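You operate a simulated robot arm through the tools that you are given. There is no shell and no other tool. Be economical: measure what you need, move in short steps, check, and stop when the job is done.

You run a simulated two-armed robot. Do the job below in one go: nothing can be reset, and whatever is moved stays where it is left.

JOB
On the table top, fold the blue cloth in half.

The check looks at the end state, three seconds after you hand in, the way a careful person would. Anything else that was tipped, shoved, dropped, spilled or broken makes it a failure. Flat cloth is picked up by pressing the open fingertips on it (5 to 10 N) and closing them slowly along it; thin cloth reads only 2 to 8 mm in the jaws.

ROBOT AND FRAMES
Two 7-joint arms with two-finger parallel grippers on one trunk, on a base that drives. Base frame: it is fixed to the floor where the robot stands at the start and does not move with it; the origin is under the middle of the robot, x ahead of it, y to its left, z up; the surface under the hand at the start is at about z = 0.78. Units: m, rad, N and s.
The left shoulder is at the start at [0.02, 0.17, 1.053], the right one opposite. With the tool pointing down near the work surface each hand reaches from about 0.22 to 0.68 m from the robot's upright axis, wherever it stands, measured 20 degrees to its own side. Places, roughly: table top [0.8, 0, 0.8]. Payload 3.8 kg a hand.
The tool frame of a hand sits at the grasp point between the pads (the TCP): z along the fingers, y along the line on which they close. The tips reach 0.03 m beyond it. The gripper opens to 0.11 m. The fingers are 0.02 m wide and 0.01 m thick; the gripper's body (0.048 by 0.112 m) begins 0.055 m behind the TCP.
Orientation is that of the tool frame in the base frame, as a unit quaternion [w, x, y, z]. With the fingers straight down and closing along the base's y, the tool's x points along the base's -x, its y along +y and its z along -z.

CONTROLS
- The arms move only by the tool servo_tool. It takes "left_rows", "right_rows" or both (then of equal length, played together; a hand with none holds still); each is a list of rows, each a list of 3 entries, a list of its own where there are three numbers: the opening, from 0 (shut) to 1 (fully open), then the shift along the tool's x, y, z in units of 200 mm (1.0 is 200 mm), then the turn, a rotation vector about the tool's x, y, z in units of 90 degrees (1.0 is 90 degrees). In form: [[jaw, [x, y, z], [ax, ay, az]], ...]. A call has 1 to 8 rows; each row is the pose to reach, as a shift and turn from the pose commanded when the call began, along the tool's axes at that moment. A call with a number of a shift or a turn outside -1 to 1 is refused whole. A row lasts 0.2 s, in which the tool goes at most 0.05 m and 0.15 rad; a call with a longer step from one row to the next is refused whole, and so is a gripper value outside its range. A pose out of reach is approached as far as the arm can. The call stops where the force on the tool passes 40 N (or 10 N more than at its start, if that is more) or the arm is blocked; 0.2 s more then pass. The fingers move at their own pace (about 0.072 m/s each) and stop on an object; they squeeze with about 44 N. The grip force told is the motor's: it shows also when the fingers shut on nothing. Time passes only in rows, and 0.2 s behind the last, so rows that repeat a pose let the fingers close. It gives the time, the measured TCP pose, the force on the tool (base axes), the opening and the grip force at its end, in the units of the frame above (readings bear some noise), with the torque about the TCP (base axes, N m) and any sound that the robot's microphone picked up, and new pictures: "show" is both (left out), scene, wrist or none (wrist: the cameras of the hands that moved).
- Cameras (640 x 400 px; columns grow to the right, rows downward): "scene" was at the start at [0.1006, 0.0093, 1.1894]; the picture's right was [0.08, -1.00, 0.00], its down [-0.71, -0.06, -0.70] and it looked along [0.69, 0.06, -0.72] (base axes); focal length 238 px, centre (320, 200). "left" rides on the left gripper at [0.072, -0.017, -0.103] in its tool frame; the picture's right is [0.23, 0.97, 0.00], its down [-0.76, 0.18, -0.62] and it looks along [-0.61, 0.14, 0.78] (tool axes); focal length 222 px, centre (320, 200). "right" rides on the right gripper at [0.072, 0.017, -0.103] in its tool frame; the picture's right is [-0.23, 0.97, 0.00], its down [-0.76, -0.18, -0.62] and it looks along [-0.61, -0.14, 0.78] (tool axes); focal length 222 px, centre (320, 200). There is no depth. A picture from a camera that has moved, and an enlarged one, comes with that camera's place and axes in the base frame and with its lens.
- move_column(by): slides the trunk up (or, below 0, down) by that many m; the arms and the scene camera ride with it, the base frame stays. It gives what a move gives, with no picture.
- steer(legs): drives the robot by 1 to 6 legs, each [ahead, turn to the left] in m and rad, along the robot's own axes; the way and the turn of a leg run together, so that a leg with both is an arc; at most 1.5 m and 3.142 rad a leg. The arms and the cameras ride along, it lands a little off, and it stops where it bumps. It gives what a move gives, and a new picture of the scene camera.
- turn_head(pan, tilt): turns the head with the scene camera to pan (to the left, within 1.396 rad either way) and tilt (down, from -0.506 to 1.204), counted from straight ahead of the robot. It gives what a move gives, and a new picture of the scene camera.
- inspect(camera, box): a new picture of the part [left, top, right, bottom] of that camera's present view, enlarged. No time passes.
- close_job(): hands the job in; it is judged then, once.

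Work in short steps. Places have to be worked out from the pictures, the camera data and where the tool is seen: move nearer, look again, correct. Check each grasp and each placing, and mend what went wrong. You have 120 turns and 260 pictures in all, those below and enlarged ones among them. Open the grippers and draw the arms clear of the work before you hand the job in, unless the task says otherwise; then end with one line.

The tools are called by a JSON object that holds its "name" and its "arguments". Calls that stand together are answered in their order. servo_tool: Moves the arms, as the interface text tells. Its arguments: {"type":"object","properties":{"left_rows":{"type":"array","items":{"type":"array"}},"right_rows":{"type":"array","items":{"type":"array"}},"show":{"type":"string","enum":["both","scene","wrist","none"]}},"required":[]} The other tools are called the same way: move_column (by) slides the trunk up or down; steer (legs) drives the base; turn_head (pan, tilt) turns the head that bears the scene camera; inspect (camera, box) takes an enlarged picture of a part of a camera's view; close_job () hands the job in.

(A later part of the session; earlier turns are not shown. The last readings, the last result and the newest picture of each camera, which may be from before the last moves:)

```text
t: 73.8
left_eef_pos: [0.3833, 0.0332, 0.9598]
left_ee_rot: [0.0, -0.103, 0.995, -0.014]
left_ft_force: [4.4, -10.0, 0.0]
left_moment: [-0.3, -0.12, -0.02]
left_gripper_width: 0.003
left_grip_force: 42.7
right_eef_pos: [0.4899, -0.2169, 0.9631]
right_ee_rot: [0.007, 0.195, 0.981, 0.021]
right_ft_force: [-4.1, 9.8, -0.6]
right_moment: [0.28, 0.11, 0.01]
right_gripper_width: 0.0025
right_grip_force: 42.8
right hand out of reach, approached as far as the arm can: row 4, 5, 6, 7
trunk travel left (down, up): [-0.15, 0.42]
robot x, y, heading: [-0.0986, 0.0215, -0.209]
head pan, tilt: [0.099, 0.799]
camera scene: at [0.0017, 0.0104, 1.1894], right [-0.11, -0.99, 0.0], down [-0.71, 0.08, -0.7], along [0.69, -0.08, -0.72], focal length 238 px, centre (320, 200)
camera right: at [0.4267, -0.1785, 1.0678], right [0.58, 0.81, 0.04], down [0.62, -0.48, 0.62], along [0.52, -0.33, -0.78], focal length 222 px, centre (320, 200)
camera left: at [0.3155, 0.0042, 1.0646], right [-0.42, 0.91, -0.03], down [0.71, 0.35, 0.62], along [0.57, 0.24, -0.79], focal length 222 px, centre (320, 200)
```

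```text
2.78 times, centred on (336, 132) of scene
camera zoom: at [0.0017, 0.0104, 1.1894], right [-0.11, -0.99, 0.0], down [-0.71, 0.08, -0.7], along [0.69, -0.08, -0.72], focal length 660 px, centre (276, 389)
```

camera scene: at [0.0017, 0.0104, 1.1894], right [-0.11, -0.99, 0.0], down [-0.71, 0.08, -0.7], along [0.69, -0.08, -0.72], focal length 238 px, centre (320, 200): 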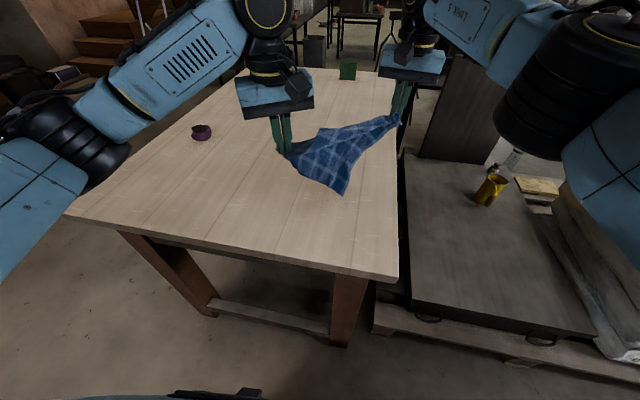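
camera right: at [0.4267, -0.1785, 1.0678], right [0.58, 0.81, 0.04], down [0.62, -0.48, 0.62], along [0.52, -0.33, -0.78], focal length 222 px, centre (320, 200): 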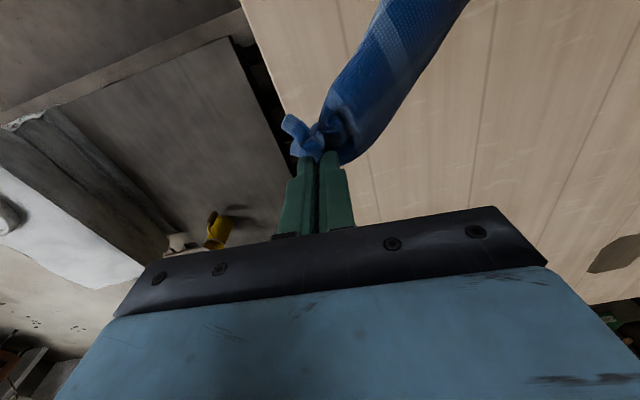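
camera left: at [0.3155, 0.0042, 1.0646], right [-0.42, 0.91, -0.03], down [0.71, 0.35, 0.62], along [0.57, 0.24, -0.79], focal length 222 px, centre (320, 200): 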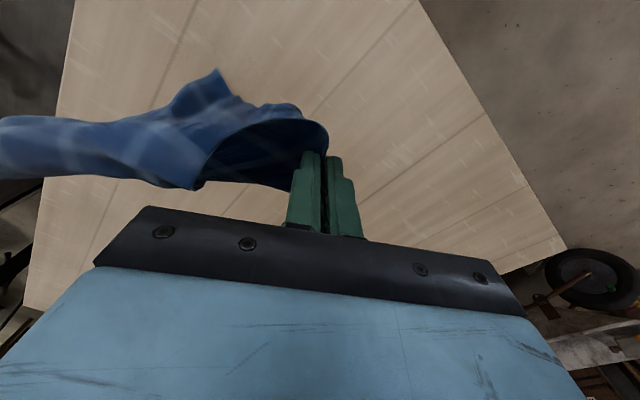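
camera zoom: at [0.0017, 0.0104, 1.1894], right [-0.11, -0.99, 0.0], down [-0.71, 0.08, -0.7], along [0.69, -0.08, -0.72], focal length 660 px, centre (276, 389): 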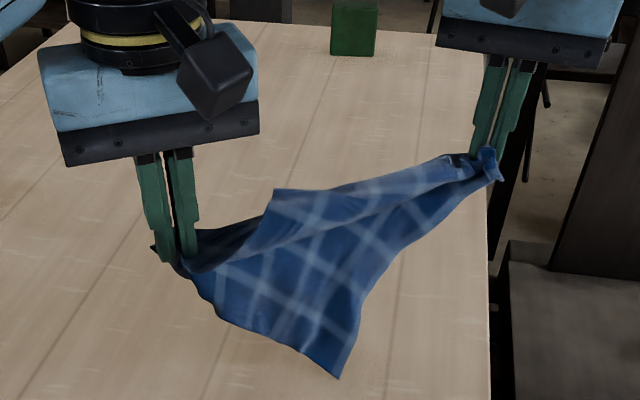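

I hold a diagonal (taut at 0.27 m), one free corner hanging to the near side and the other to the far side. I lower it straight down taut so that the two halves lay out either side.

{"name": "servo_tool", "arguments": {"left_rows": [[0, [0, -0.02, 0.1], [0, 0, 0]], [0, [0, -0.02, 0.2], [0, 0, 0]], [0, [0, -0.02, 0.3], [0, 0, 0]], [0, [0, -0.02, 0.4], [0, 0, 0]], [0, [0, -0.02, 0.5], [0, 0, 0]], [0, [0, -0.02, 0.6], [0, 0, 0]], [0, [0, -0.02, 0.69], [0, 0, 0]]], "right_rows": [[0, [0, 0, 0.1], [0, 0, 0]], [0, [0, 0, 0.2], [0, 0, 0]], [0, [0, 0, 0.3], [0, 0, 0]], [0, [0, 0, 0.4], [0, 0, 0]], [0, [0, 0, 0.5], [0, 0, 0]], [0, [0, 0, 0.6], [0, 0, 0]], [0, [0, 0, 0.69], [0, 0, 0]]], "show": "none"}}

{"name": "inspect", "arguments": {"camera": "scene", "box": [256, 112, 416, 232]}}

```text
t: 75.4
left_eef_pos: [0.3855, 0.0289, 0.8235]
left_ee_rot: [0.001, -0.103, 0.995, -0.014]
left_ft_force: [2.0, -5.0, 0.4]
left_moment: [-0.18, -0.08, -0.03]
left_gripper_width: 0.003
left_grip_force: 42.4
right_eef_pos: [0.4923, -0.213, 0.8254]
right_ee_rot: [0.007, 0.197, 0.98, 0.02]
right_ft_force: [-3.2, 5.6, 0.4]
right_moment: [0.17, 0.05, 0.01]
right_gripper_width: 0.0024
right_grip_force: 42.9
trunk travel left (down, up): [-0.15, 0.42]
robot x, y, heading: [-0.0971, 0.0207, -0.206]
head pan, tilt: [0.099, 0.799]
```

```text
3.33 times, centred on (336, 172) of scene
camera zoom: at [0.0017, 0.0105, 1.1894], right [-0.11, -0.99, 0.0], down [-0.71, 0.08, -0.7], along [0.69, -0.08, -0.72], focal length 792 px, centre (267, 293)
```

zoom: 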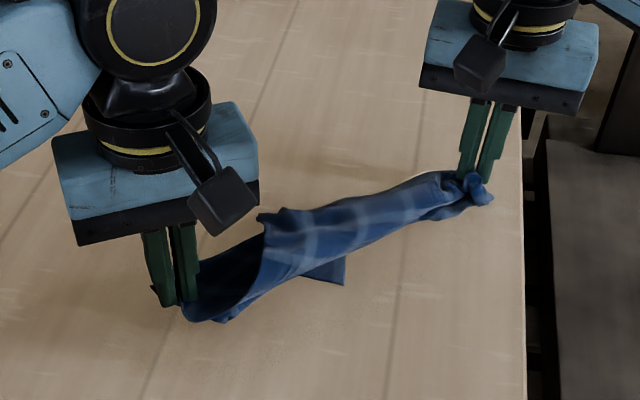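

The near triangle got trapped underneath. I lift again, move towards me, then lower while moving away so that the near triangle trails out flat.

{"name": "servo_tool", "arguments": {"left_rows": [[0, [0.04, -0.01, -0.15], [0, 0, 0]], [0, [0.09, -0.02, -0.3], [0, 0, 0]], [0, [0.14, -0.03, -0.45], [0, 0, 0]], [0, [0.19, -0.04, -0.58], [0, 0, 0]], [0, [0.24, -0.052, -0.68], [0, 0, 0]], [0, [0.24, -0.052, -0.68], [0, 0, 0]], [0, [0.24, -0.052, -0.68], [0, 0, 0]]], "right_rows": [[0, [0.03, -0.03, -0.15], [0, 0, 0]], [0, [0.06, -0.07, -0.3], [0, 0, 0]], [0, [0.1, -0.1, -0.45], [0, 0, 0]], [0, [0.13, -0.14, -0.58], [0, 0, 0]], [0, [0.168, -0.18, -0.68], [0, 0, 0]], [0, [0.168, -0.18, -0.68], [0, 0, 0]], [0, [0.168, -0.18, -0.68], [0, 0, 0]]], "show": "none"}}

{"name": "inspect", "arguments": {"camera": "scene", "box": [256, 92, 416, 212]}}

{"name": "servo_tool", "arguments": {"left_rows": [[0, [-0.06, 0.01, 0.12], [0, 0, 0]], [0, [-0.16, 0.03, 0.24], [0, 0, 0]], [0, [-0.28, 0.06, 0.35], [0, 0, 0]], [0, [-0.4, 0.09, 0.46], [0, 0, 0]], [0, [-0.52, 0.115, 0.57], [0, 0, 0]], [0, [-0.624, 0.135, 0.66], [0, 0, 0]]], "right_rows": [[0, [-0.04, 0.04, 0.12], [0, 0, 0]], [0, [-0.11, 0.12, 0.24], [0, 0, 0]], [0, [-0.2, 0.21, 0.35], [0, 0, 0]], [0, [-0.28, 0.3, 0.46], [0, 0, 0]], [0, [-0.36, 0.39, 0.57], [0, 0, 0]], [0, [-0.437, 0.468, 0.66], [0, 0, 0]]], "show": "none"}}

{"name": "inspect", "arguments": {"camera": "scene", "box": [256, 102, 416, 222]}}

```text
t: 77.0
left_eef_pos: [0.3367, 0.012, 0.9599]
left_ee_rot: [0.0, -0.103, 0.995, -0.013]
left_ft_force: [4.6, -9.5, -0.4]
left_moment: [-0.24, -0.12, 0.0]
left_gripper_width: 0.0028
left_grip_force: 42.6
right_eef_pos: [0.4403, -0.2375, 0.9613]
right_ee_rot: [0.007, 0.196, 0.98, 0.021]
right_ft_force: [-3.3, 8.0, 0.4]
right_moment: [0.29, 0.1, -0.02]
right_gripper_width: 0.0025
right_grip_force: 42.5
trunk travel left (down, up): [-0.15, 0.42]
robot x, y, heading: [-0.0969, 0.0227, -0.207]
head pan, tilt: [0.099, 0.799]
```

```text
3.33 times, centred on (336, 152) of scene
camera zoom: at [0.0016, 0.0104, 1.1894], right [-0.11, -0.99, 0.0], down [-0.71, 0.08, -0.7], along [0.69, -0.08, -0.72], focal length 792 px, centre (267, 360)
```

zoom: 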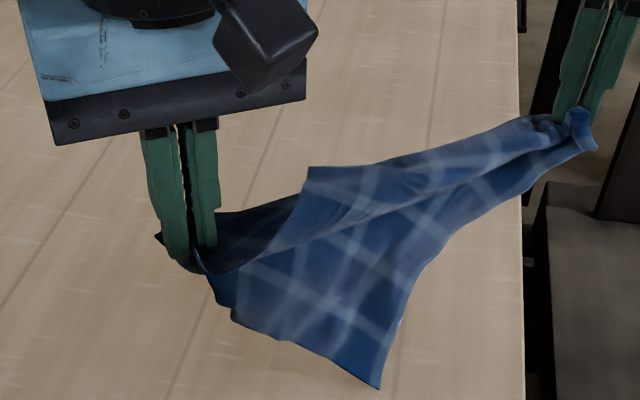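

```text
t: 78.4
left_eef_pos: [0.458, 0.058, 0.8261]
left_ee_rot: [0.001, -0.103, 0.995, -0.012]
left_ft_force: [0.3, -2.4, -1.0]
left_moment: [-0.09, -0.02, -0.02]
left_gripper_width: 0.0027
left_grip_force: 42.6
right_eef_pos: [0.4981, -0.1891, 0.8468]
right_ee_rot: [0.008, 0.196, 0.98, 0.02]
right_ft_force: [-0.4, 1.8, 0.2]
right_moment: [0.11, 0.03, -0.02]
right_gripper_width: 0.0026
right_grip_force: 43.0
right hand out of reach, approached as far as the arm can: row 4, 5, 6
trunk travel left (down, up): [-0.15, 0.42]
robot x, y, heading: [-0.1, 0.0206, -0.21]
head pan, tilt: [0.099, 0.799]
```

```text
3.33 times, centred on (336, 162) of scene
camera zoom: at [0.0017, 0.0103, 1.1894], right [-0.11, -0.99, 0.0], down [-0.71, 0.08, -0.7], along [0.69, -0.08, -0.72], focal length 792 px, centre (267, 327)
```

zoom: 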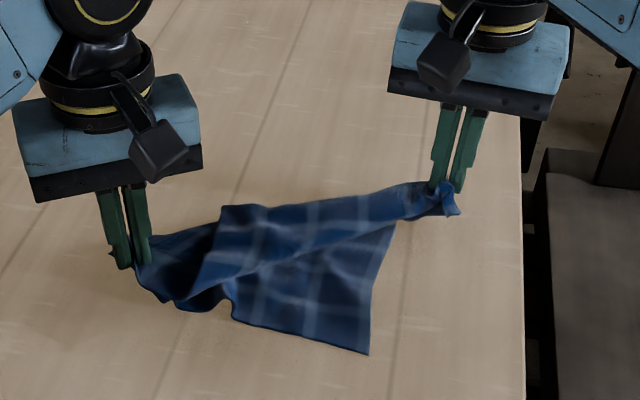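

The near half is laid out. I set the right hand down, release both grips gently and lift away for a clear look.

{"name": "servo_tool", "arguments": {"left_rows": [[0, [0, 0, 0.03], [0, 0, 0]], [0, [0, 0, 0.03], [0, 0, 0]], [0.15, [0, 0, 0.03], [0, 0, 0]], [0.3, [0, 0, 0.03], [0, 0, 0]], [0.35, [0, 0, -0.05], [0, 0, 0]], [0.35, [0, 0, -0.2], [0, 0, 0]], [0.35, [0, 0.15, -0.35], [0, 0, 0]], [0.35, [0, 0.35, -0.45], [0, 0, 0]]], "right_rows": [[0, [0, 0, 0.07], [0, 0, 0]], [0, [0, 0, 0.12], [0, 0, 0]], [0.15, [0, 0, 0.12], [0, 0, 0]], [0.3, [0, 0, 0.12], [0, 0, 0]], [0.4, [0, 0, 0.04], [0, 0, 0]], [0.4, [0.03, 0, -0.1], [0, 0, 0]], [0.4, [0.1, -0.1, -0.25], [0, 0, 0]], [0.4, [0.2, -0.3, -0.35], [0, 0, 0]]], "show": "scene"}}

{"name": "inspect", "arguments": {"camera": "scene", "box": [256, 102, 416, 222]}}

```text
t: 80.2
left_eef_pos: [0.4405, 0.1284, 0.9169]
left_ee_rot: [0.001, -0.103, 0.995, -0.013]
left_ft_force: [-0.4, 0.2, -0.2]
left_moment: [0.01, -0.01, 0.02]
left_gripper_width: 0.0385
left_grip_force: 0.0
right_eef_pos: [0.4364, -0.2354, 0.9176]
right_ee_rot: [0.007, 0.196, 0.98, 0.02]
right_ft_force: [-0.5, -0.1, -0.6]
right_moment: [0.01, 0.0, -0.05]
right_gripper_width: 0.0437
right_grip_force: 0.1
right hand out of reach, approached as far as the arm can: row 2, 3, 4
trunk travel left (down, up): [-0.15, 0.42]
robot x, y, heading: [-0.098, 0.0182, -0.209]
head pan, tilt: [0.099, 0.799]
camera scene: at [0.0008, 0.0101, 1.1895], right [-0.11, -0.99, 0.0], down [-0.71, 0.08, -0.7], along [0.69, -0.08, -0.72], focal length 238 px, centre (320, 200)
```

scene: 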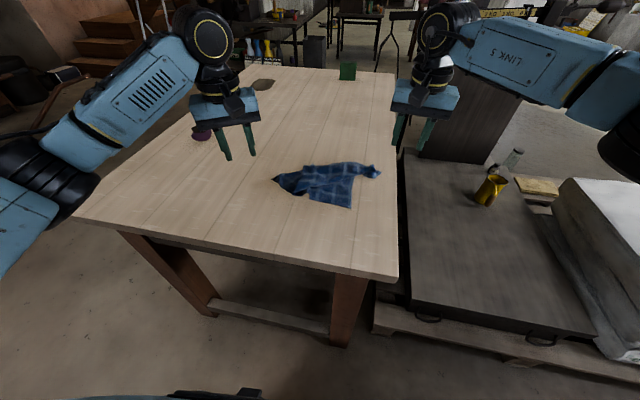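

```text
3.33 times, centred on (336, 162) of scene
camera zoom: at [0.0008, 0.0101, 1.1895], right [-0.11, -0.99, 0.0], down [-0.71, 0.08, -0.7], along [0.69, -0.08, -0.72], focal length 792 px, centre (267, 327)
```

zoom: 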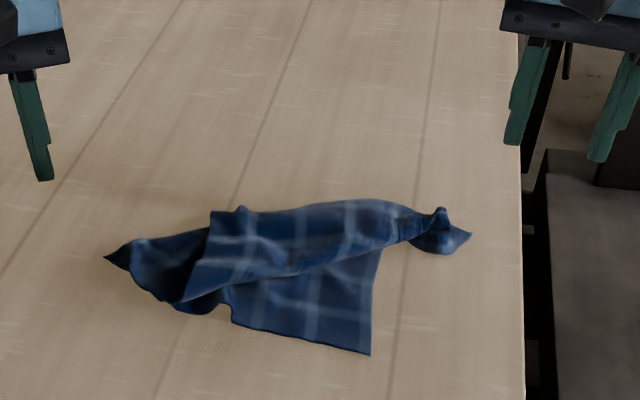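

Now a clear picture: a clean corner C at about (0.36,-0.10) and a tip D at (0.487,0.085), which share an edge. I take these two adjacent corners so that the cloth can hang straight; hands go above them.

{"name": "servo_tool", "arguments": {"left_rows": [[0.25, [-0.03, -0.07, 0.04], [0, 0, 0]], [0.25, [-0.06, -0.14, 0.1], [0, 0, 0]], [0.25, [-0.09, -0.21, 0.17], [0, 0, 0]], [0.25, [-0.12, -0.28, 0.24], [0, 0, 0]], [0.25, [-0.139, -0.353, 0.3], [0, 0, 0]]], "right_rows": [[0.25, [0.11, 0.11, 0.04], [0, 0, 0]], [0.25, [0.22, 0.23, 0.1], [0, 0, 0]], [0.25, [0.34, 0.35, 0.17], [0, 0, 0]], [0.25, [0.45, 0.46, 0.24], [0, 0, 0]], [0.25, [0.563, 0.577, 0.3], [0, 0, 0]]], "show": "wrist"}}

```text
t: 81.4
left_eef_pos: [0.4843, 0.0652, 0.8585]
left_ee_rot: [0.0, -0.103, 0.995, -0.013]
left_ft_force: [-0.2, 0.8, -0.3]
left_moment: [0.0, 0.01, 0.03]
left_gripper_width: 0.0275
left_grip_force: 0.0
right_eef_pos: [0.376, -0.0849, 0.8598]
right_ee_rot: [0.008, 0.197, 0.98, 0.02]
right_ft_force: [0.3, 0.8, -1.5]
right_moment: [0.01, 0.03, 0.02]
right_gripper_width: 0.0276
right_grip_force: 0.0
trunk travel left (down, up): [-0.15, 0.42]
robot x, y, heading: [-0.1006, 0.0213, -0.211]
head pan, tilt: [0.099, 0.799]
camera right: at [0.3136, -0.0463, 0.9628], right [0.59, 0.81, 0.04], down [0.62, -0.48, 0.62], along [0.52, -0.34, -0.78], focal length 222 px, centre (320, 200)
camera left: at [0.4165, 0.0357, 0.9631], right [-0.42, 0.91, -0.03], down [0.71, 0.35, 0.62], along [0.57, 0.24, -0.79], focal length 222 px, centre (320, 200)
```

right: 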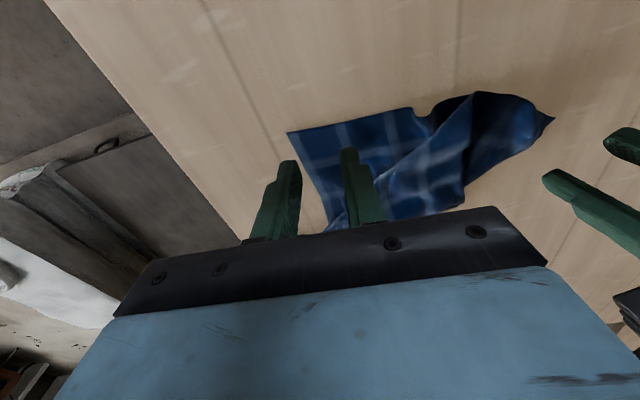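
left: 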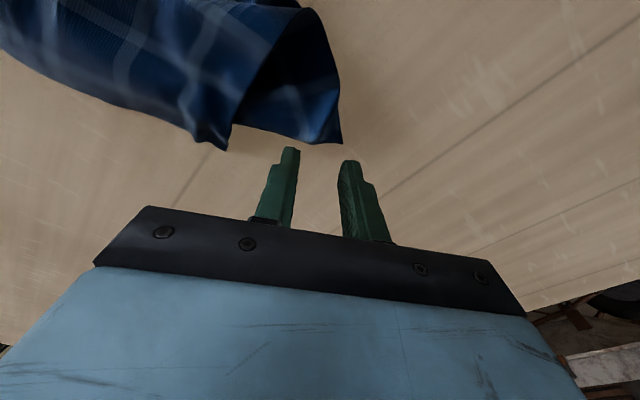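

Right is well placed over corner C; the left needs about 12 mm nearer and 8 mm inward. I lower both to near contact.

{"name": "servo_tool", "arguments": {"left_rows": [[0.25, [0.06, -0.04, 0.05], [0, 0, 0]], [0.25, [0.065, -0.045, 0.15], [0, 0, 0]], [0.25, [0.065, -0.045, 0.19], [0, 0, 0]], [0.25, [0.065, -0.045, 0.215], [0, 0, 0]], [0.25, [0.065, -0.045, 0.23], [0, 0, 0]]], "right_rows": [[0.25, [0, 0, 0.05], [0, 0, 0]], [0.25, [0, 0, 0.15], [0, 0, 0]], [0.25, [0, 0, 0.19], [0, 0, 0]], [0.25, [0, 0, 0.22], [0, 0, 0]], [0.25, [0, 0, 0.235], [0, 0, 0]]], "show": "wrist"}}

```text
t: 82.6
left_eef_pos: [0.4727, 0.0525, 0.8131]
left_ee_rot: [0.001, -0.102, 0.995, -0.014]
left_ft_force: [-1.0, -0.5, 2.8]
left_moment: [0.03, -0.02, -0.01]
left_gripper_width: 0.0275
left_grip_force: 0.0
right_eef_pos: [0.3814, -0.0819, 0.8126]
right_ee_rot: [0.008, 0.196, 0.98, 0.021]
right_ft_force: [-0.4, -0.7, 9.0]
right_moment: [-0.19, 0.11, 0.0]
right_gripper_width: 0.0278
right_grip_force: 0.3
trunk travel left (down, up): [-0.15, 0.42]
robot x, y, heading: [-0.0991, 0.0205, -0.21]
head pan, tilt: [0.099, 0.799]
camera right: at [0.3188, -0.0433, 0.9159], right [0.58, 0.81, 0.04], down [0.62, -0.48, 0.62], along [0.52, -0.34, -0.78], focal length 222 px, centre (320, 200)
camera left: at [0.4045, 0.0227, 0.9176], right [-0.42, 0.91, -0.03], down [0.71, 0.35, 0.62], along [0.57, 0.24, -0.79], focal length 222 px, centre (320, 200)
```

right: 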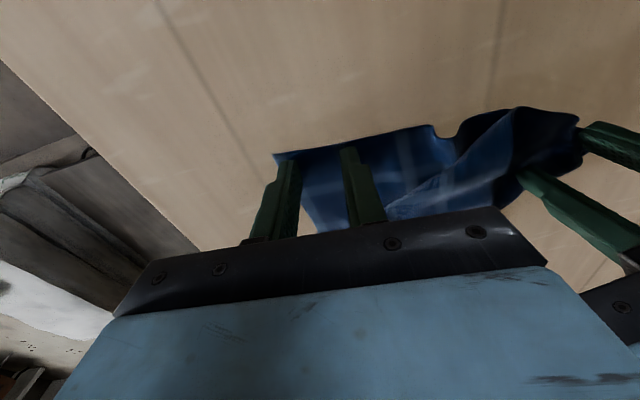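
left: 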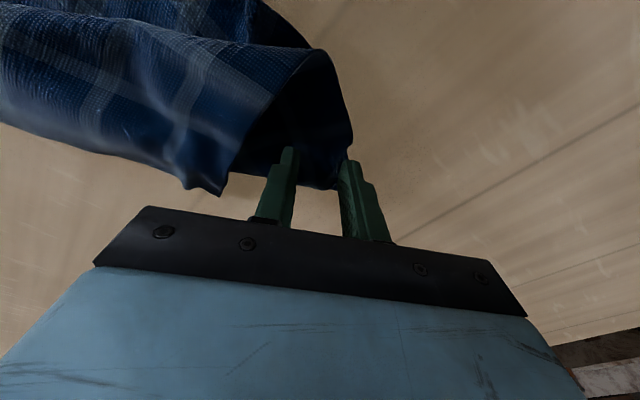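

Both on the cloth (2.8 N, 9 N). I close slowly.

{"name": "servo_tool", "arguments": {"left_rows": [[0.25, [0, 0, 0.006], [0, 0, 0]], [0.2, [0, 0, 0.006], [0, 0, 0]], [0.15, [0, 0, 0.006], [0, 0, 0]], [0.1, [0, 0, 0.006], [0, 0, 0]], [0.05, [0, 0, 0], [0, 0, 0]], [0, [0, 0, 0], [0, 0, 0]], [0, [0, 0, 0], [0, 0, 0]]], "right_rows": [[0.25, [0, 0, 0], [0, 0, 0]], [0.2, [0, 0, 0], [0, 0, 0]], [0.15, [0, 0, 0], [0, 0, 0]], [0.1, [0, 0, 0], [0, 0, 0]], [0.05, [0, 0, -0.005], [0, 0, 0]], [0, [0, 0, -0.008], [0, 0, 0]], [0, [0, 0, -0.008], [0, 0, 0]]], "show": "wrist"}}

```text
t: 84.2
left_eef_pos: [0.4732, 0.0537, 0.8117]
left_ee_rot: [0.001, -0.102, 0.995, -0.014]
left_ft_force: [0.5, 0.7, 18.2]
left_moment: [0.01, -0.07, 0.04]
left_gripper_width: 0.0035
left_grip_force: 42.6
right_eef_pos: [0.3794, -0.0825, 0.8118]
right_ee_rot: [0.007, 0.197, 0.98, 0.019]
right_ft_force: [-0.1, 0.0, -0.5]
right_moment: [-0.02, -0.02, 0.03]
right_gripper_width: 0.0016
right_grip_force: 42.0
trunk travel left (down, up): [-0.15, 0.42]
robot x, y, heading: [-0.098, 0.0255, -0.21]
head pan, tilt: [0.099, 0.799]
camera right: at [0.3167, -0.0429, 0.9167], right [0.58, 0.81, 0.04], down [0.62, -0.48, 0.62], along [0.52, -0.34, -0.78], focal length 222 px, centre (320, 200)
camera left: at [0.4041, 0.0237, 0.917], right [-0.42, 0.91, -0.03], down [0.71, 0.35, 0.62], along [0.57, 0.24, -0.79], focal length 222 px, centre (320, 200)
```

right: 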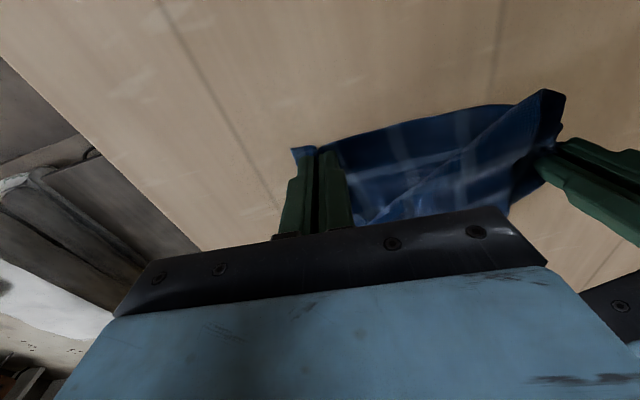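
left: 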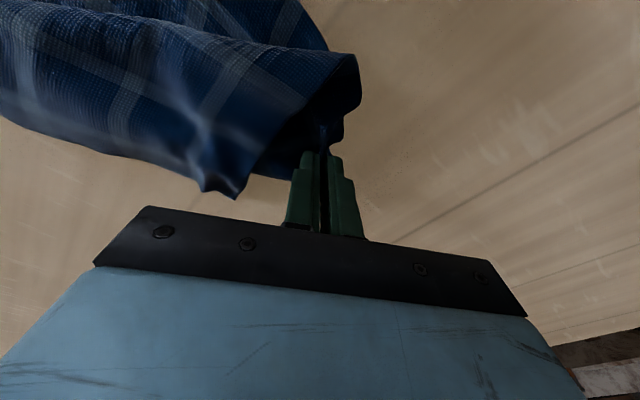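

Both grip. I lift both 0.14 m straight up and look at what hangs.

{"name": "servo_tool", "arguments": {"left_rows": [[0, [0, 0, -0.15], [0, 0, 0]], [0, [0, 0, -0.32], [0, 0, 0]], [0, [0, 0.05, -0.5], [0, 0, 0]], [0, [0, 0.1, -0.68], [0, 0, 0]], [0, [0, 0.1, -0.68], [0, 0, 0]]], "right_rows": [[0, [0, 0, -0.15], [0, 0, 0]], [0, [0, 0, -0.32], [0, 0, 0]], [0, [0, 0, -0.5], [0, 0, 0]], [0, [0, 0, -0.68], [0, 0, 0]], [0, [0, 0, -0.68], [0, 0, 0]]], "show": "scene"}}

{"name": "inspect", "arguments": {"camera": "scene", "box": [256, 82, 416, 202]}}

```text
t: 85.4
left_eef_pos: [0.469, 0.0752, 0.9493]
left_ee_rot: [0.0, -0.101, 0.995, -0.014]
left_ft_force: [-4.2, -9.9, 0.2]
left_moment: [-0.3, 0.14, 0.08]
left_gripper_width: 0.0032
left_grip_force: 43.1
right_eef_pos: [0.3805, -0.0861, 0.9488]
right_ee_rot: [0.007, 0.197, 0.98, 0.021]
right_ft_force: [3.5, 10.0, -0.7]
right_moment: [0.28, -0.1, 0.11]
right_gripper_width: 0.0017
right_grip_force: 42.2
trunk travel left (down, up): [-0.15, 0.42]
robot x, y, heading: [-0.1006, 0.022, -0.207]
head pan, tilt: [0.099, 0.799]
camera scene: at [0.0018, 0.0103, 1.1894], right [-0.11, -0.99, 0.0], down [-0.71, 0.08, -0.7], along [0.69, -0.08, -0.72], focal length 238 px, centre (320, 200)
```

scene: 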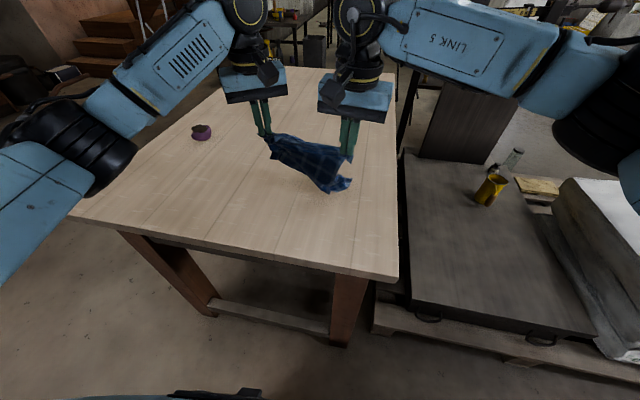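

```text
3.33 times, centred on (336, 142) of scene
camera zoom: at [0.0018, 0.0103, 1.1894], right [-0.11, -0.99, 0.0], down [-0.71, 0.08, -0.7], along [0.69, -0.08, -0.72], focal length 792 px, centre (267, 393)
```

zoom: 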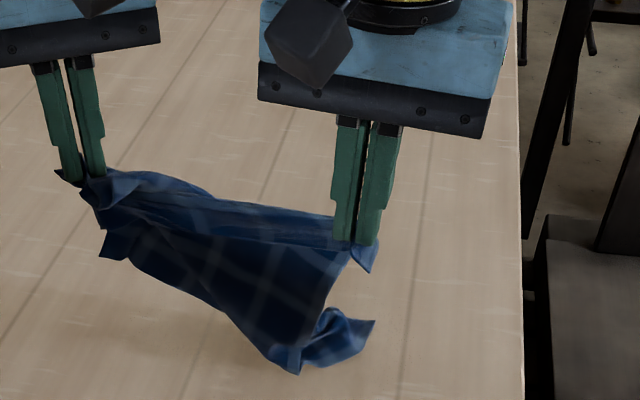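

These are the two ends of the short edge (taut at 0.18 m). I lift further so that the whole cloth hangs free.

{"name": "servo_tool", "arguments": {"left_rows": [[0, [0, -0.02, -0.15], [0, 0, 0]], [0, [0, -0.02, -0.33], [0, 0, 0]], [0, [0, -0.02, -0.52], [0, 0, 0]], [0, [0, -0.02, -0.7], [0, 0, 0]], [0, [0, -0.02, -0.78], [0, 0, 0]], [0, [0, -0.02, -0.78], [0, 0, 0]]], "right_rows": [[0, [0, 0, -0.15], [0, 0, 0]], [0, [0, 0, -0.33], [0, 0, 0]], [0, [0, 0, -0.52], [0, 0, 0]], [0, [0, 0, -0.7], [0, 0, 0]], [0, [0, 0, -0.78], [0, 0, 0]], [0, [0, 0, -0.78], [0, 0, 0]]], "show": "scene"}}

{"name": "inspect", "arguments": {"camera": "scene", "box": [240, 52, 400, 172]}}

```text
t: 86.8
left_eef_pos: [0.4687, 0.0745, 1.1047]
left_ee_rot: [0.001, -0.103, 0.995, -0.014]
left_ft_force: [-4.9, -11.9, -0.1]
left_moment: [-0.33, 0.16, 0.12]
left_gripper_width: 0.0035
left_grip_force: 43.5
right_eef_pos: [0.373, -0.091, 1.1052]
right_ee_rot: [0.007, 0.195, 0.981, 0.019]
right_ft_force: [5.3, 11.9, 0.0]
right_moment: [0.33, -0.12, 0.13]
right_gripper_width: 0.0015
right_grip_force: 41.4
trunk travel left (down, up): [-0.15, 0.42]
robot x, y, heading: [-0.0947, 0.0228, -0.211]
head pan, tilt: [0.099, 0.799]
camera scene: at [0.0017, 0.0104, 1.1894], right [-0.11, -0.99, 0.0], down [-0.71, 0.08, -0.7], along [0.69, -0.08, -0.72], focal length 238 px, centre (320, 200)
```

scene: 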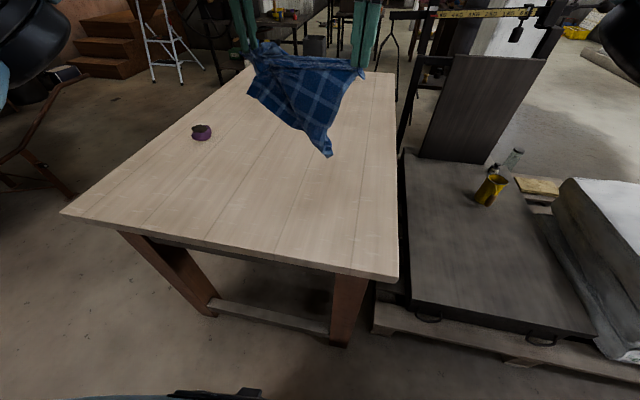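

```text
3.33 times, centred on (320, 112) of scene
camera zoom: at [0.0017, 0.0104, 1.1894], right [-0.11, -0.99, 0.0], down [-0.71, 0.08, -0.7], along [0.69, -0.08, -0.72], focal length 792 px, centre (320, 493)
```

zoom: 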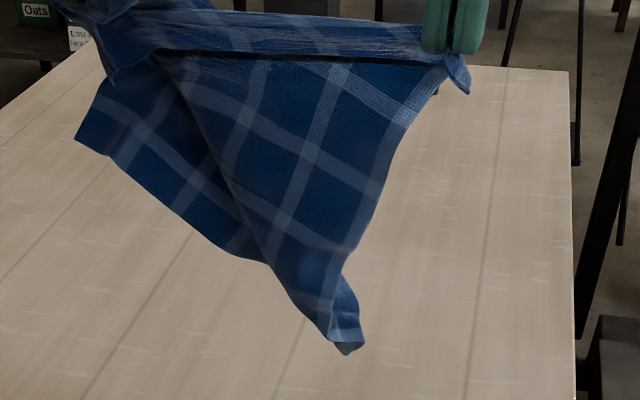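

The left grip holds a double layer, so that side is shorter, but the cloth is mostly open. I bring it nearer, set its lower edge on the table, then lay it out away from me.

{"name": "servo_tool", "arguments": {"left_rows": [[0, [0.123, 0.086, 0.05], [0, 0, 0]], [0, [0.246, 0.171, 0.1], [0, 0, 0]], [0, [0.369, 0.257, 0.2], [0, 0, 0]], [0, [0.369, 0.257, 0.35], [0, 0, 0]], [0, [0.369, 0.257, 0.5], [0, 0, 0]]], "right_rows": [[0, [0.15, 0, 0.05], [0, 0, 0]], [0, [0.3, 0, 0.1], [0, 0, 0]], [0, [0.45, 0, 0.2], [0, 0, 0]], [0, [0.45, 0, 0.35], [0, 0, 0]], [0, [0.45, 0, 0.5], [0, 0, 0]]], "show": "scene"}}

```text
t: 88.0
left_eef_pos: [0.3881, 0.1087, 1.0013]
left_ee_rot: [0.001, -0.103, 0.995, -0.013]
left_ft_force: [-2.7, -7.7, 0.5]
left_moment: [-0.21, 0.14, 0.08]
left_gripper_width: 0.0028
left_grip_force: 43.2
right_eef_pos: [0.2955, -0.0535, 1.002]
right_ee_rot: [0.006, 0.196, 0.98, 0.02]
right_ft_force: [2.3, 8.9, 0.0]
right_moment: [0.24, -0.08, 0.11]
right_gripper_width: 0.0016
right_grip_force: 41.8
trunk travel left (down, up): [-0.15, 0.42]
robot x, y, heading: [-0.0964, 0.0213, -0.214]
head pan, tilt: [0.099, 0.799]
camera scene: at [0.0019, 0.0105, 1.1894], right [-0.11, -0.99, 0.0], down [-0.71, 0.08, -0.7], along [0.69, -0.08, -0.72], focal length 238 px, centre (320, 200)
```

scene: 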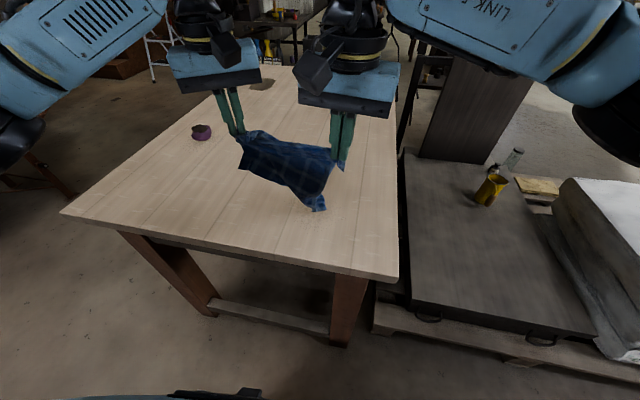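

Part of the lower edge is on the table. Now I lay the rest by moving slowly away and down.

{"name": "servo_tool", "arguments": {"left_rows": [[0, [-0.164, -0.114, 0.1], [0, 0, 0]], [0, [-0.328, -0.228, 0.2], [0, 0, 0]], [0, [-0.493, -0.343, 0.33], [0, 0, 0]], [0, [-0.636, -0.4425, 0.49], [0, 0, 0]], [0, [-0.739, -0.514, 0.67], [0, 0, 0]], [0, [-0.821, -0.571, 0.85], [0, 0, 0]]], "right_rows": [[0, [-0.2, 0, 0.1], [0, 0, 0]], [0, [-0.4, 0, 0.2], [0, 0, 0]], [0, [-0.6, 0, 0.33], [0, 0, 0]], [0, [-0.775, 0, 0.49], [0, 0, 0]], [0, [-0.9, 0, 0.67], [0, 0, 0]], [0, [-1.0, 0, 0.85], [0, 0, 0]]], "show": "scene"}}

{"name": "inspect", "arguments": {"camera": "scene", "box": [230, 112, 390, 232]}}

```text
t: 89.4
left_eef_pos: [0.5582, 0.0351, 0.8408]
left_ee_rot: [0.0, -0.103, 0.995, -0.015]
left_ft_force: [0.5, 0.4, -1.1]
left_moment: [-0.14, 0.03, 0.03]
left_gripper_width: 0.0032
left_grip_force: 43.3
left hand out of reach, approached as far as the arm can: row 6
right_eef_pos: [0.4839, -0.1195, 0.837]
right_ee_rot: [0.007, 0.195, 0.981, 0.019]
right_ft_force: [0.9, 1.8, -0.2]
right_moment: [0.03, 0.02, 0.02]
right_gripper_width: 0.0014
right_grip_force: 41.8
trunk travel left (down, up): [-0.15, 0.42]
robot x, y, heading: [-0.1002, 0.0214, -0.21]
head pan, tilt: [0.099, 0.799]
camera scene: at [0.0036, 0.0132, 1.1892], right [-0.11, -0.99, 0.0], down [-0.71, 0.08, -0.7], along [0.69, -0.08, -0.72], focal length 238 px, centre (320, 200)
```

scene: 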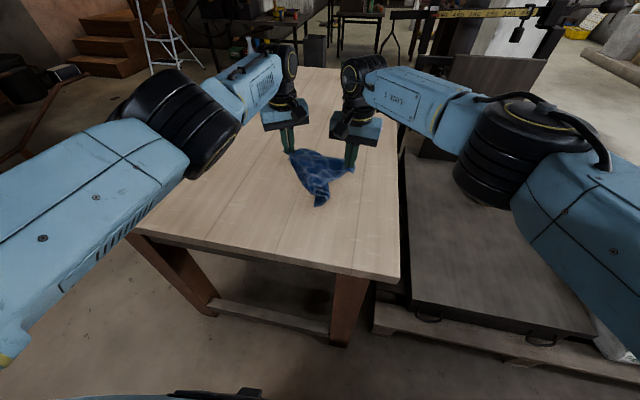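

```text
3.33 times, centred on (310, 172) of scene
camera zoom: at [0.0036, 0.0132, 1.1892], right [-0.11, -0.99, 0.0], down [-0.71, 0.08, -0.7], along [0.69, -0.08, -0.72], focal length 792 px, centre (353, 293)
```

zoom: 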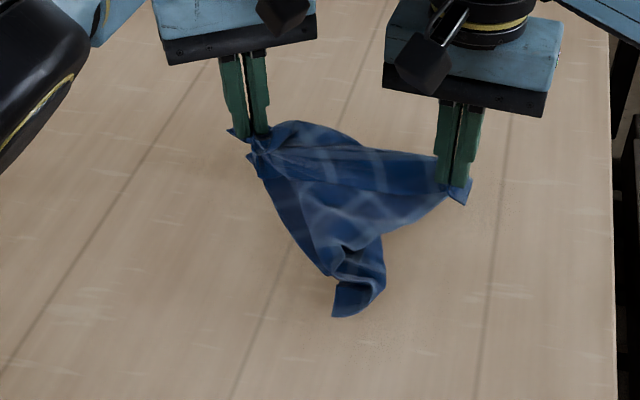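

The left bunch is the problem. I lower both onto the table, release only the left, and look.

{"name": "servo_tool", "arguments": {"left_rows": [[0, [0, 0, 0.08], [0, 0, 0]], [0, [0, 0, 0.1], [0, 0, 0]], [0.15, [0, 0, 0.1], [0, 0, 0]], [0.35, [0, 0, 0.1], [0, 0, 0]], [0.5, [0, 0, 0.0], [0, 0, 0]], [0.5, [0.02, 0.05, -0.2], [0, 0, 0]], [0.5, [0.06, 0.25, -0.35], [0, 0, 0]], [0.5, [0.12, 0.48, -0.4], [0, 0, 0]]], "right_rows": [[0, [0, 0, 0.06], [0, 0, 0]], [0, [0, 0, 0.09], [0, 0, 0]], [0, [0, 0, 0.09], [0, 0, 0]], [0, [0, 0, 0.09], [0, 0, 0]], [0, [0, 0, 0.09], [0, 0, 0]], [0, [0, 0, 0.09], [0, 0, 0]], [0, [0, 0, 0.09], [0, 0, 0]], [0, [0, 0, 0.09], [0, 0, 0]]], "show": "none"}}

{"name": "inspect", "arguments": {"camera": "scene", "box": [230, 112, 390, 232]}}

```text
refused: row 7 steps farther than a row can; nothing moved
```

```text
3.33 times, centred on (310, 172) of scene
camera zoom: at [0.0036, 0.0132, 1.1892], right [-0.11, -0.99, 0.0], down [-0.71, 0.08, -0.7], along [0.69, -0.08, -0.72], focal length 792 px, centre (353, 293)
```

zoom: 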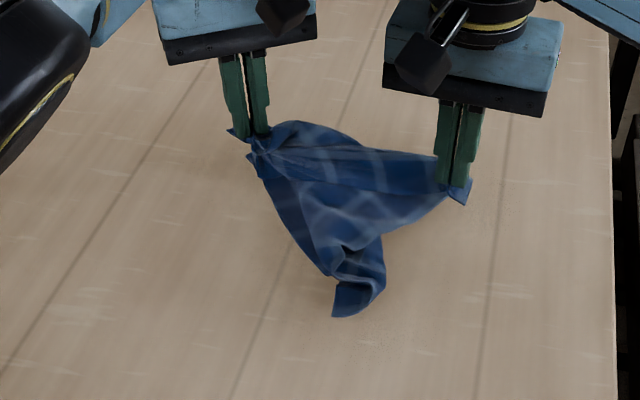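

One row was too long; I repeat with smaller steps.

{"name": "servo_tool", "arguments": {"left_rows": [[0, [0, 0, 0.08], [0, 0, 0]], [0, [0, 0, 0.1], [0, 0, 0]], [0.2, [0, 0, 0.1], [0, 0, 0]], [0.4, [0, 0, 0.1], [0, 0, 0]], [0.5, [0, 0, 0.0], [0, 0, 0]], [0.5, [0.02, 0.05, -0.18], [0, 0, 0]], [0.5, [0.04, 0.2, -0.35], [0, 0, 0]], [0.5, [0.08, 0.4, -0.4], [0, 0, 0]]], "right_rows": [[0, [0, 0, 0.06], [0, 0, 0]], [0, [0, 0, 0.09], [0, 0, 0]], [0, [0, 0, 0.09], [0, 0, 0]], [0, [0, 0, 0.09], [0, 0, 0]], [0, [0, 0, 0.09], [0, 0, 0]], [0, [0, 0, 0.09], [0, 0, 0]], [0, [0, 0, 0.09], [0, 0, 0]], [0, [0, 0, 0.09], [0, 0, 0]]], "show": "none"}}

{"name": "inspect", "arguments": {"camera": "scene", "box": [230, 112, 390, 232]}}

```text
t: 91.2
left_eef_pos: [0.5721, 0.1003, 0.9258]
left_ee_rot: [0.0, -0.103, 0.995, -0.013]
left_ft_force: [0.5, -0.4, 0.3]
left_moment: [0.01, 0.0, 0.0]
left_gripper_width: 0.0553
left_grip_force: 0.0
left hand out of reach, approached as far as the arm can: row 6, 7, 8
right_eef_pos: [0.4822, -0.1235, 0.8191]
right_ee_rot: [0.006, 0.197, 0.98, 0.021]
right_ft_force: [-0.7, -0.8, -0.1]
right_moment: [-0.01, 0.03, -0.03]
right_gripper_width: 0.0011
right_grip_force: 41.3
trunk travel left (down, up): [-0.15, 0.42]
robot x, y, heading: [-0.0983, 0.0212, -0.212]
head pan, tilt: [0.099, 0.799]
```

```text
3.33 times, centred on (310, 172) of scene
camera zoom: at [0.0019, 0.011, 1.1894], right [-0.11, -0.99, 0.0], down [-0.71, 0.08, -0.7], along [0.69, -0.08, -0.72], focal length 792 px, centre (353, 293)
```

zoom: 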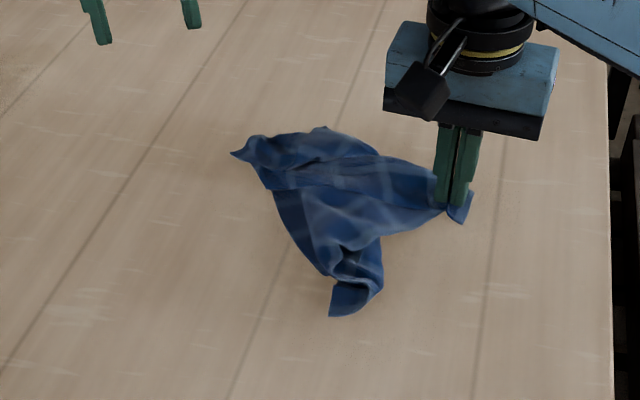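

Right holds corner C cleanly. The free corner B lies near (0.38,-0.02); C and B share the long edge, so the cloth would hang only 0.245 m. I zoom on B.

{"name": "inspect", "arguments": {"camera": "scene", "box": [285, 155, 349, 203]}}

{"name": "servo_tool", "arguments": {"left_rows": [[0.4, [0.1, 0.05, -0.02], [0, 0.05, 0]], [0.4, [0.25, 0.1, -0.02], [0, 0.05, 0]], [0.4, [0.4, 0.1, 0], [0, 0.05, 0]], [0.35, [0.55, 0.1, 0], [0, 0, 0]], [0.3, [0.7, 0.05, 0], [0, 0, 0]], [0.3, [0.8, -0.05, 0], [0, 0, 0]]], "show": "wrist"}}

```text
8.33 times, centred on (317, 179) of scene
camera zoom: at [0.0019, 0.011, 1.1894], right [-0.11, -0.99, 0.0], down [-0.71, 0.08, -0.7], along [0.69, -0.08, -0.72], focal length 1981 px, centre (345, 375)
```

zoom: 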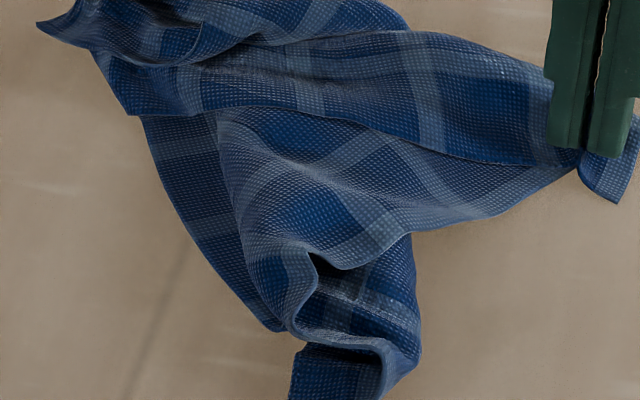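

```text
t: 92.6
left_eef_pos: [0.5432, 0.0152, 0.935]
left_ee_rot: [0.001, -0.103, 0.995, -0.014]
left_ft_force: [0.0, -0.4, 0.4]
left_moment: [-0.01, -0.01, -0.01]
left_gripper_width: 0.0331
left_grip_force: 0.1
left hand out of reach, approached as far as the arm can: row 1, 2, 3, 4, 5, 6
right_eef_pos: [0.4829, -0.1227, 0.8192]
right_ee_rot: [0.007, 0.197, 0.98, 0.02]
right_ft_force: [0.8, 0.0, 0.0]
right_moment: [0.0, -0.01, 0.01]
right_gripper_width: 0.0012
right_grip_force: 41.3
trunk travel left (down, up): [-0.15, 0.42]
robot x, y, heading: [-0.099, 0.0215, -0.212]
head pan, tilt: [0.099, 0.799]
camera left: at [0.4755, -0.0141, 1.0391], right [-0.42, 0.91, -0.03], down [0.71, 0.35, 0.62], along [0.57, 0.24, -0.79], focal length 222 px, centre (320, 200)
```

left: 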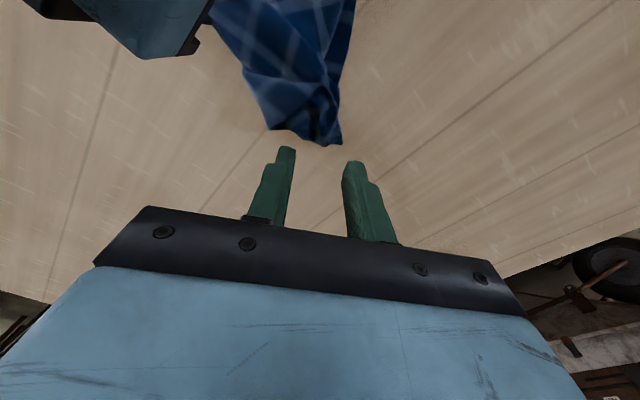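

The left arm locked again when reaching far. I unlock it as before (fingers tilted towards me while drawing in).

{"name": "servo_tool", "arguments": {"left_rows": [[0.3, [0.03, 0.05, -0.1], [0, 0.07, 0]], [0.3, [0.12, 0.1, -0.2], [0, 0.14, 0]], [0.3, [0.22, 0.15, -0.3], [0, 0.21, 0]], [0.3, [0.32, 0.2, -0.35], [0, 0.28, 0]], [0.3, [0.42, 0.25, -0.35], [0, 0.28, 0]], [0.3, [0.52, 0.3, -0.35], [0, 0.28, 0]], [0.3, [0.62, 0.33, -0.35], [0, 0.28, 0]], [0.3, [0.7, 0.35, -0.35], [0, 0.28, 0]]], "show": "none"}}

```text
t: 94.4
left_eef_pos: [0.394, 0.0569, 1.0123]
left_ee_rot: [-0.216, -0.097, 0.971, -0.035]
left_ft_force: [0.1, -0.3, 0.5]
left_moment: [0.03, -0.03, 0.0]
left_gripper_width: 0.0331
left_grip_force: 0.1
left hand out of reach, approached as far as the arm can: row 1, 2, 3, 4
right_eef_pos: [0.4829, -0.1242, 0.8183]
right_ee_rot: [0.008, 0.197, 0.98, 0.021]
right_ft_force: [-0.8, -0.4, -0.6]
right_moment: [0.02, -0.04, 0.0]
right_gripper_width: 0.0015
right_grip_force: 41.8
trunk travel left (down, up): [-0.15, 0.42]
robot x, y, heading: [-0.1008, 0.024, -0.215]
head pan, tilt: [0.099, 0.799]
```

Left is free again. I bring it, vertical, over the B tip at about (0.388,-0.03).

{"name": "servo_tool", "arguments": {"left_rows": [[0.3, [-0.04, -0.07, 0.12], [0, -0.05, 0]], [0.3, [-0.08, -0.14, 0.25], [0, -0.1, 0]], [0.3, [-0.12, -0.21, 0.38], [0, -0.15, 0]], [0.3, [-0.16, -0.28, 0.5], [0, -0.2, 0]], [0.3, [-0.19, -0.35, 0.62], [0, -0.25, 0]], [0.3, [-0.224, -0.42, 0.73], [0, -0.28, 0]]], "show": "none"}}

{"name": "inspect", "arguments": {"camera": "left", "box": [160, 20, 480, 220]}}

```text
t: 95.7
left_eef_pos: [0.3949, -0.0241, 0.8811]
left_ee_rot: [-0.006, -0.106, 0.994, -0.02]
left_ft_force: [-0.4, 0.8, 3.3]
left_moment: [-0.23, -0.08, 0.0]
left_gripper_width: 0.0332
left_grip_force: 0.0
right_eef_pos: [0.4829, -0.1329, 0.8131]
right_ee_rot: [0.008, 0.202, 0.979, 0.013]
right_ft_force: [-0.9, -2.0, 1.8]
right_moment: [-0.14, -0.21, 0.02]
right_gripper_width: 0.0015
right_grip_force: 41.5
trunk travel left (down, up): [-0.15, 0.42]
robot x, y, heading: [-0.1005, 0.0186, -0.212]
head pan, tilt: [0.099, 0.799]
stopped in row 6 (left hand): the force on the tool passed its limit at 60 N (the readings are from after the stop); the commanded pose is now the measured one
```

```text
2.00 times, centred on (320, 120) of left
camera zoom: at [0.3283, -0.053, 0.9863], right [-0.43, 0.9, -0.03], down [0.71, 0.36, 0.6], along [0.56, 0.24, -0.8], focal length 444 px, centre (320, 360)
```

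zoom: 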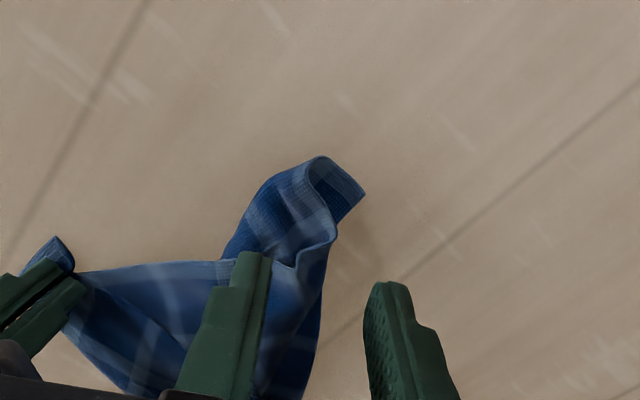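

The left gripper's body bumped the right one. I back the left up a little and move the right hand 4 cm away (with its corner).

{"name": "servo_tool", "arguments": {"left_rows": [[0.3, [0.03, 0.08, -0.05], [0, 0, 0]], [0.3, [0.03, 0.08, -0.05], [0, 0, 0]], [0.3, [0.03, 0.08, -0.05], [0, 0, 0]]], "right_rows": [[0, [0, -0.05, -0.02], [0, 0, 0]], [0, [-0.05, -0.15, -0.03], [0, 0, 0]], [0, [-0.08, -0.22, -0.03], [0, 0, 0]]], "show": "none"}}

{"name": "inspect", "arguments": {"camera": "left", "box": [160, 20, 480, 220]}}

```text
t: 96.5
left_eef_pos: [0.3874, -0.0098, 0.8872]
left_ee_rot: [-0.007, -0.106, 0.994, -0.019]
left_ft_force: [0.0, -0.1, -0.5]
left_moment: [0.0, -0.04, -0.01]
left_gripper_width: 0.0331
left_grip_force: 0.1
right_eef_pos: [0.4779, -0.1784, 0.8177]
right_ee_rot: [0.007, 0.2, 0.98, 0.012]
right_ft_force: [-0.4, 0.1, -0.7]
right_moment: [0.03, 0.02, 0.01]
right_gripper_width: 0.0013
right_grip_force: 40.8
trunk travel left (down, up): [-0.15, 0.42]
robot x, y, heading: [-0.0973, 0.02, -0.205]
head pan, tilt: [0.099, 0.799]
```

```text
2.00 times, centred on (320, 120) of left
camera zoom: at [0.3192, -0.0386, 0.9936], right [-0.43, 0.9, -0.03], down [0.71, 0.36, 0.6], along [0.56, 0.24, -0.8], focal length 444 px, centre (320, 360)
```

zoom: 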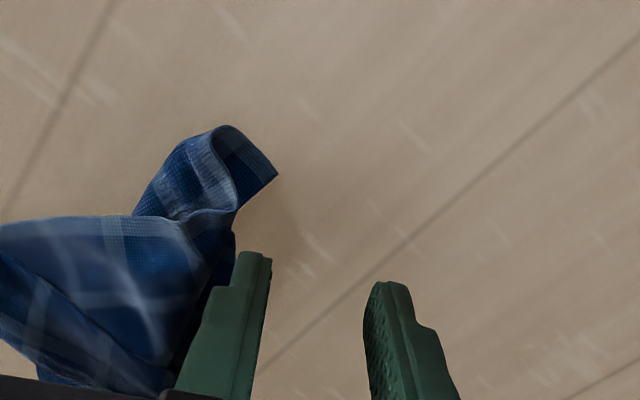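

I move over the B corner flap at about (0.384,-0.055) and lower to contact.

{"name": "servo_tool", "arguments": {"left_rows": [[0.26, [0.063, -0.12, 0.03], [0, 0, 0]], [0.26, [0.063, -0.218, 0.1], [0, 0, 0]], [0.26, [0.063, -0.218, 0.2], [0, 0, 0]], [0.26, [0.063, -0.218, 0.29], [0, 0, 0]], [0.26, [0.063, -0.218, 0.33], [0, 0, 0]], [0.26, [0.063, -0.218, 0.35], [0, 0, 0]]], "show": "none"}}

{"name": "inspect", "arguments": {"camera": "left", "box": [160, 60, 480, 260]}}

```text
t: 97.9
left_eef_pos: [0.3816, -0.0587, 0.8198]
left_ee_rot: [-0.007, -0.107, 0.994, -0.019]
left_ft_force: [-0.6, 0.4, -0.3]
left_moment: [-0.02, 0.0, -0.01]
left_gripper_width: 0.0287
left_grip_force: 0.2
right_eef_pos: [0.479, -0.1786, 0.8162]
right_ee_rot: [0.007, 0.201, 0.979, 0.012]
right_ft_force: [0.0, -0.4, 0.5]
right_moment: [-0.01, 0.03, 0.01]
right_gripper_width: 0.0013
right_grip_force: 41.5
trunk travel left (down, up): [-0.15, 0.42]
robot x, y, heading: [-0.097, 0.0229, -0.21]
head pan, tilt: [0.099, 0.799]
```

```text
2.00 times, centred on (320, 160) of left
camera zoom: at [0.3159, -0.0873, 0.9257], right [-0.43, 0.9, -0.03], down [0.71, 0.36, 0.6], along [0.56, 0.24, -0.8], focal length 444 px, centre (320, 280)
```

zoom: 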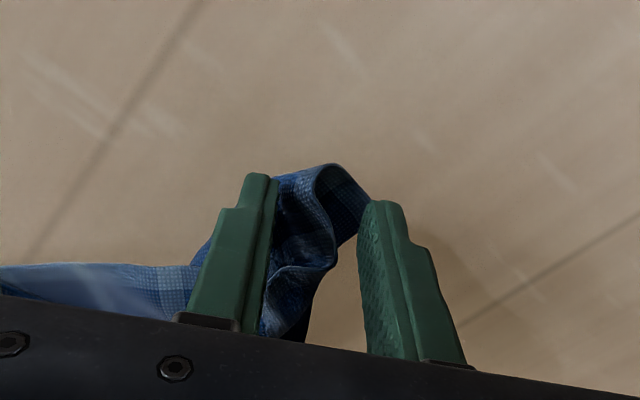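

Only the corner flap is wanted. I shift 1 cm outwards, narrow the jaws and press, then close.

{"name": "servo_tool", "arguments": {"left_rows": [[0.16, [0.01, 0.05, -0.03], [0, 0, 0]], [0.16, [0.01, 0.05, 0.01], [0, 0, 0]], [0.16, [0.01, 0.05, 0.035], [0, 0, 0]], [0.16, [0.01, 0.05, 0.045], [0, 0, 0]], [0.1, [0.01, 0.05, 0.045], [0, 0, 0]], [0.05, [0.01, 0.05, 0.04], [0, 0, 0]], [0, [0.01, 0.05, 0.035], [0, 0, 0]], [0, [0.01, 0.05, 0.035], [0, 0, 0]]], "show": "none"}}

{"name": "inspect", "arguments": {"camera": "left", "box": [160, 60, 480, 260]}}

```text
t: 99.7
left_eef_pos: [0.3785, -0.0483, 0.8137]
left_ee_rot: [-0.007, -0.107, 0.994, -0.018]
left_ft_force: [-0.7, -0.2, 0.7]
left_moment: [0.02, -0.01, 0.02]
left_gripper_width: 0.0016
left_grip_force: 41.3
right_eef_pos: [0.4796, -0.1789, 0.8169]
right_ee_rot: [0.008, 0.201, 0.979, 0.013]
right_ft_force: [0.6, -0.3, -0.7]
right_moment: [0.0, -0.04, -0.03]
right_gripper_width: 0.0013
right_grip_force: 40.7
trunk travel left (down, up): [-0.15, 0.42]
robot x, y, heading: [-0.0954, 0.0186, -0.211]
head pan, tilt: [0.099, 0.799]
```

```text
2.00 times, centred on (320, 160) of left
camera zoom: at [0.3116, -0.0773, 0.9193], right [-0.43, 0.9, -0.03], down [0.71, 0.36, 0.6], along [0.56, 0.24, -0.8], focal length 444 px, centre (320, 280)
```

zoom: 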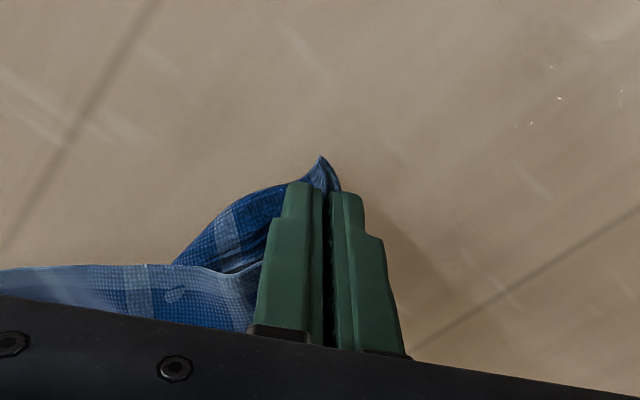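

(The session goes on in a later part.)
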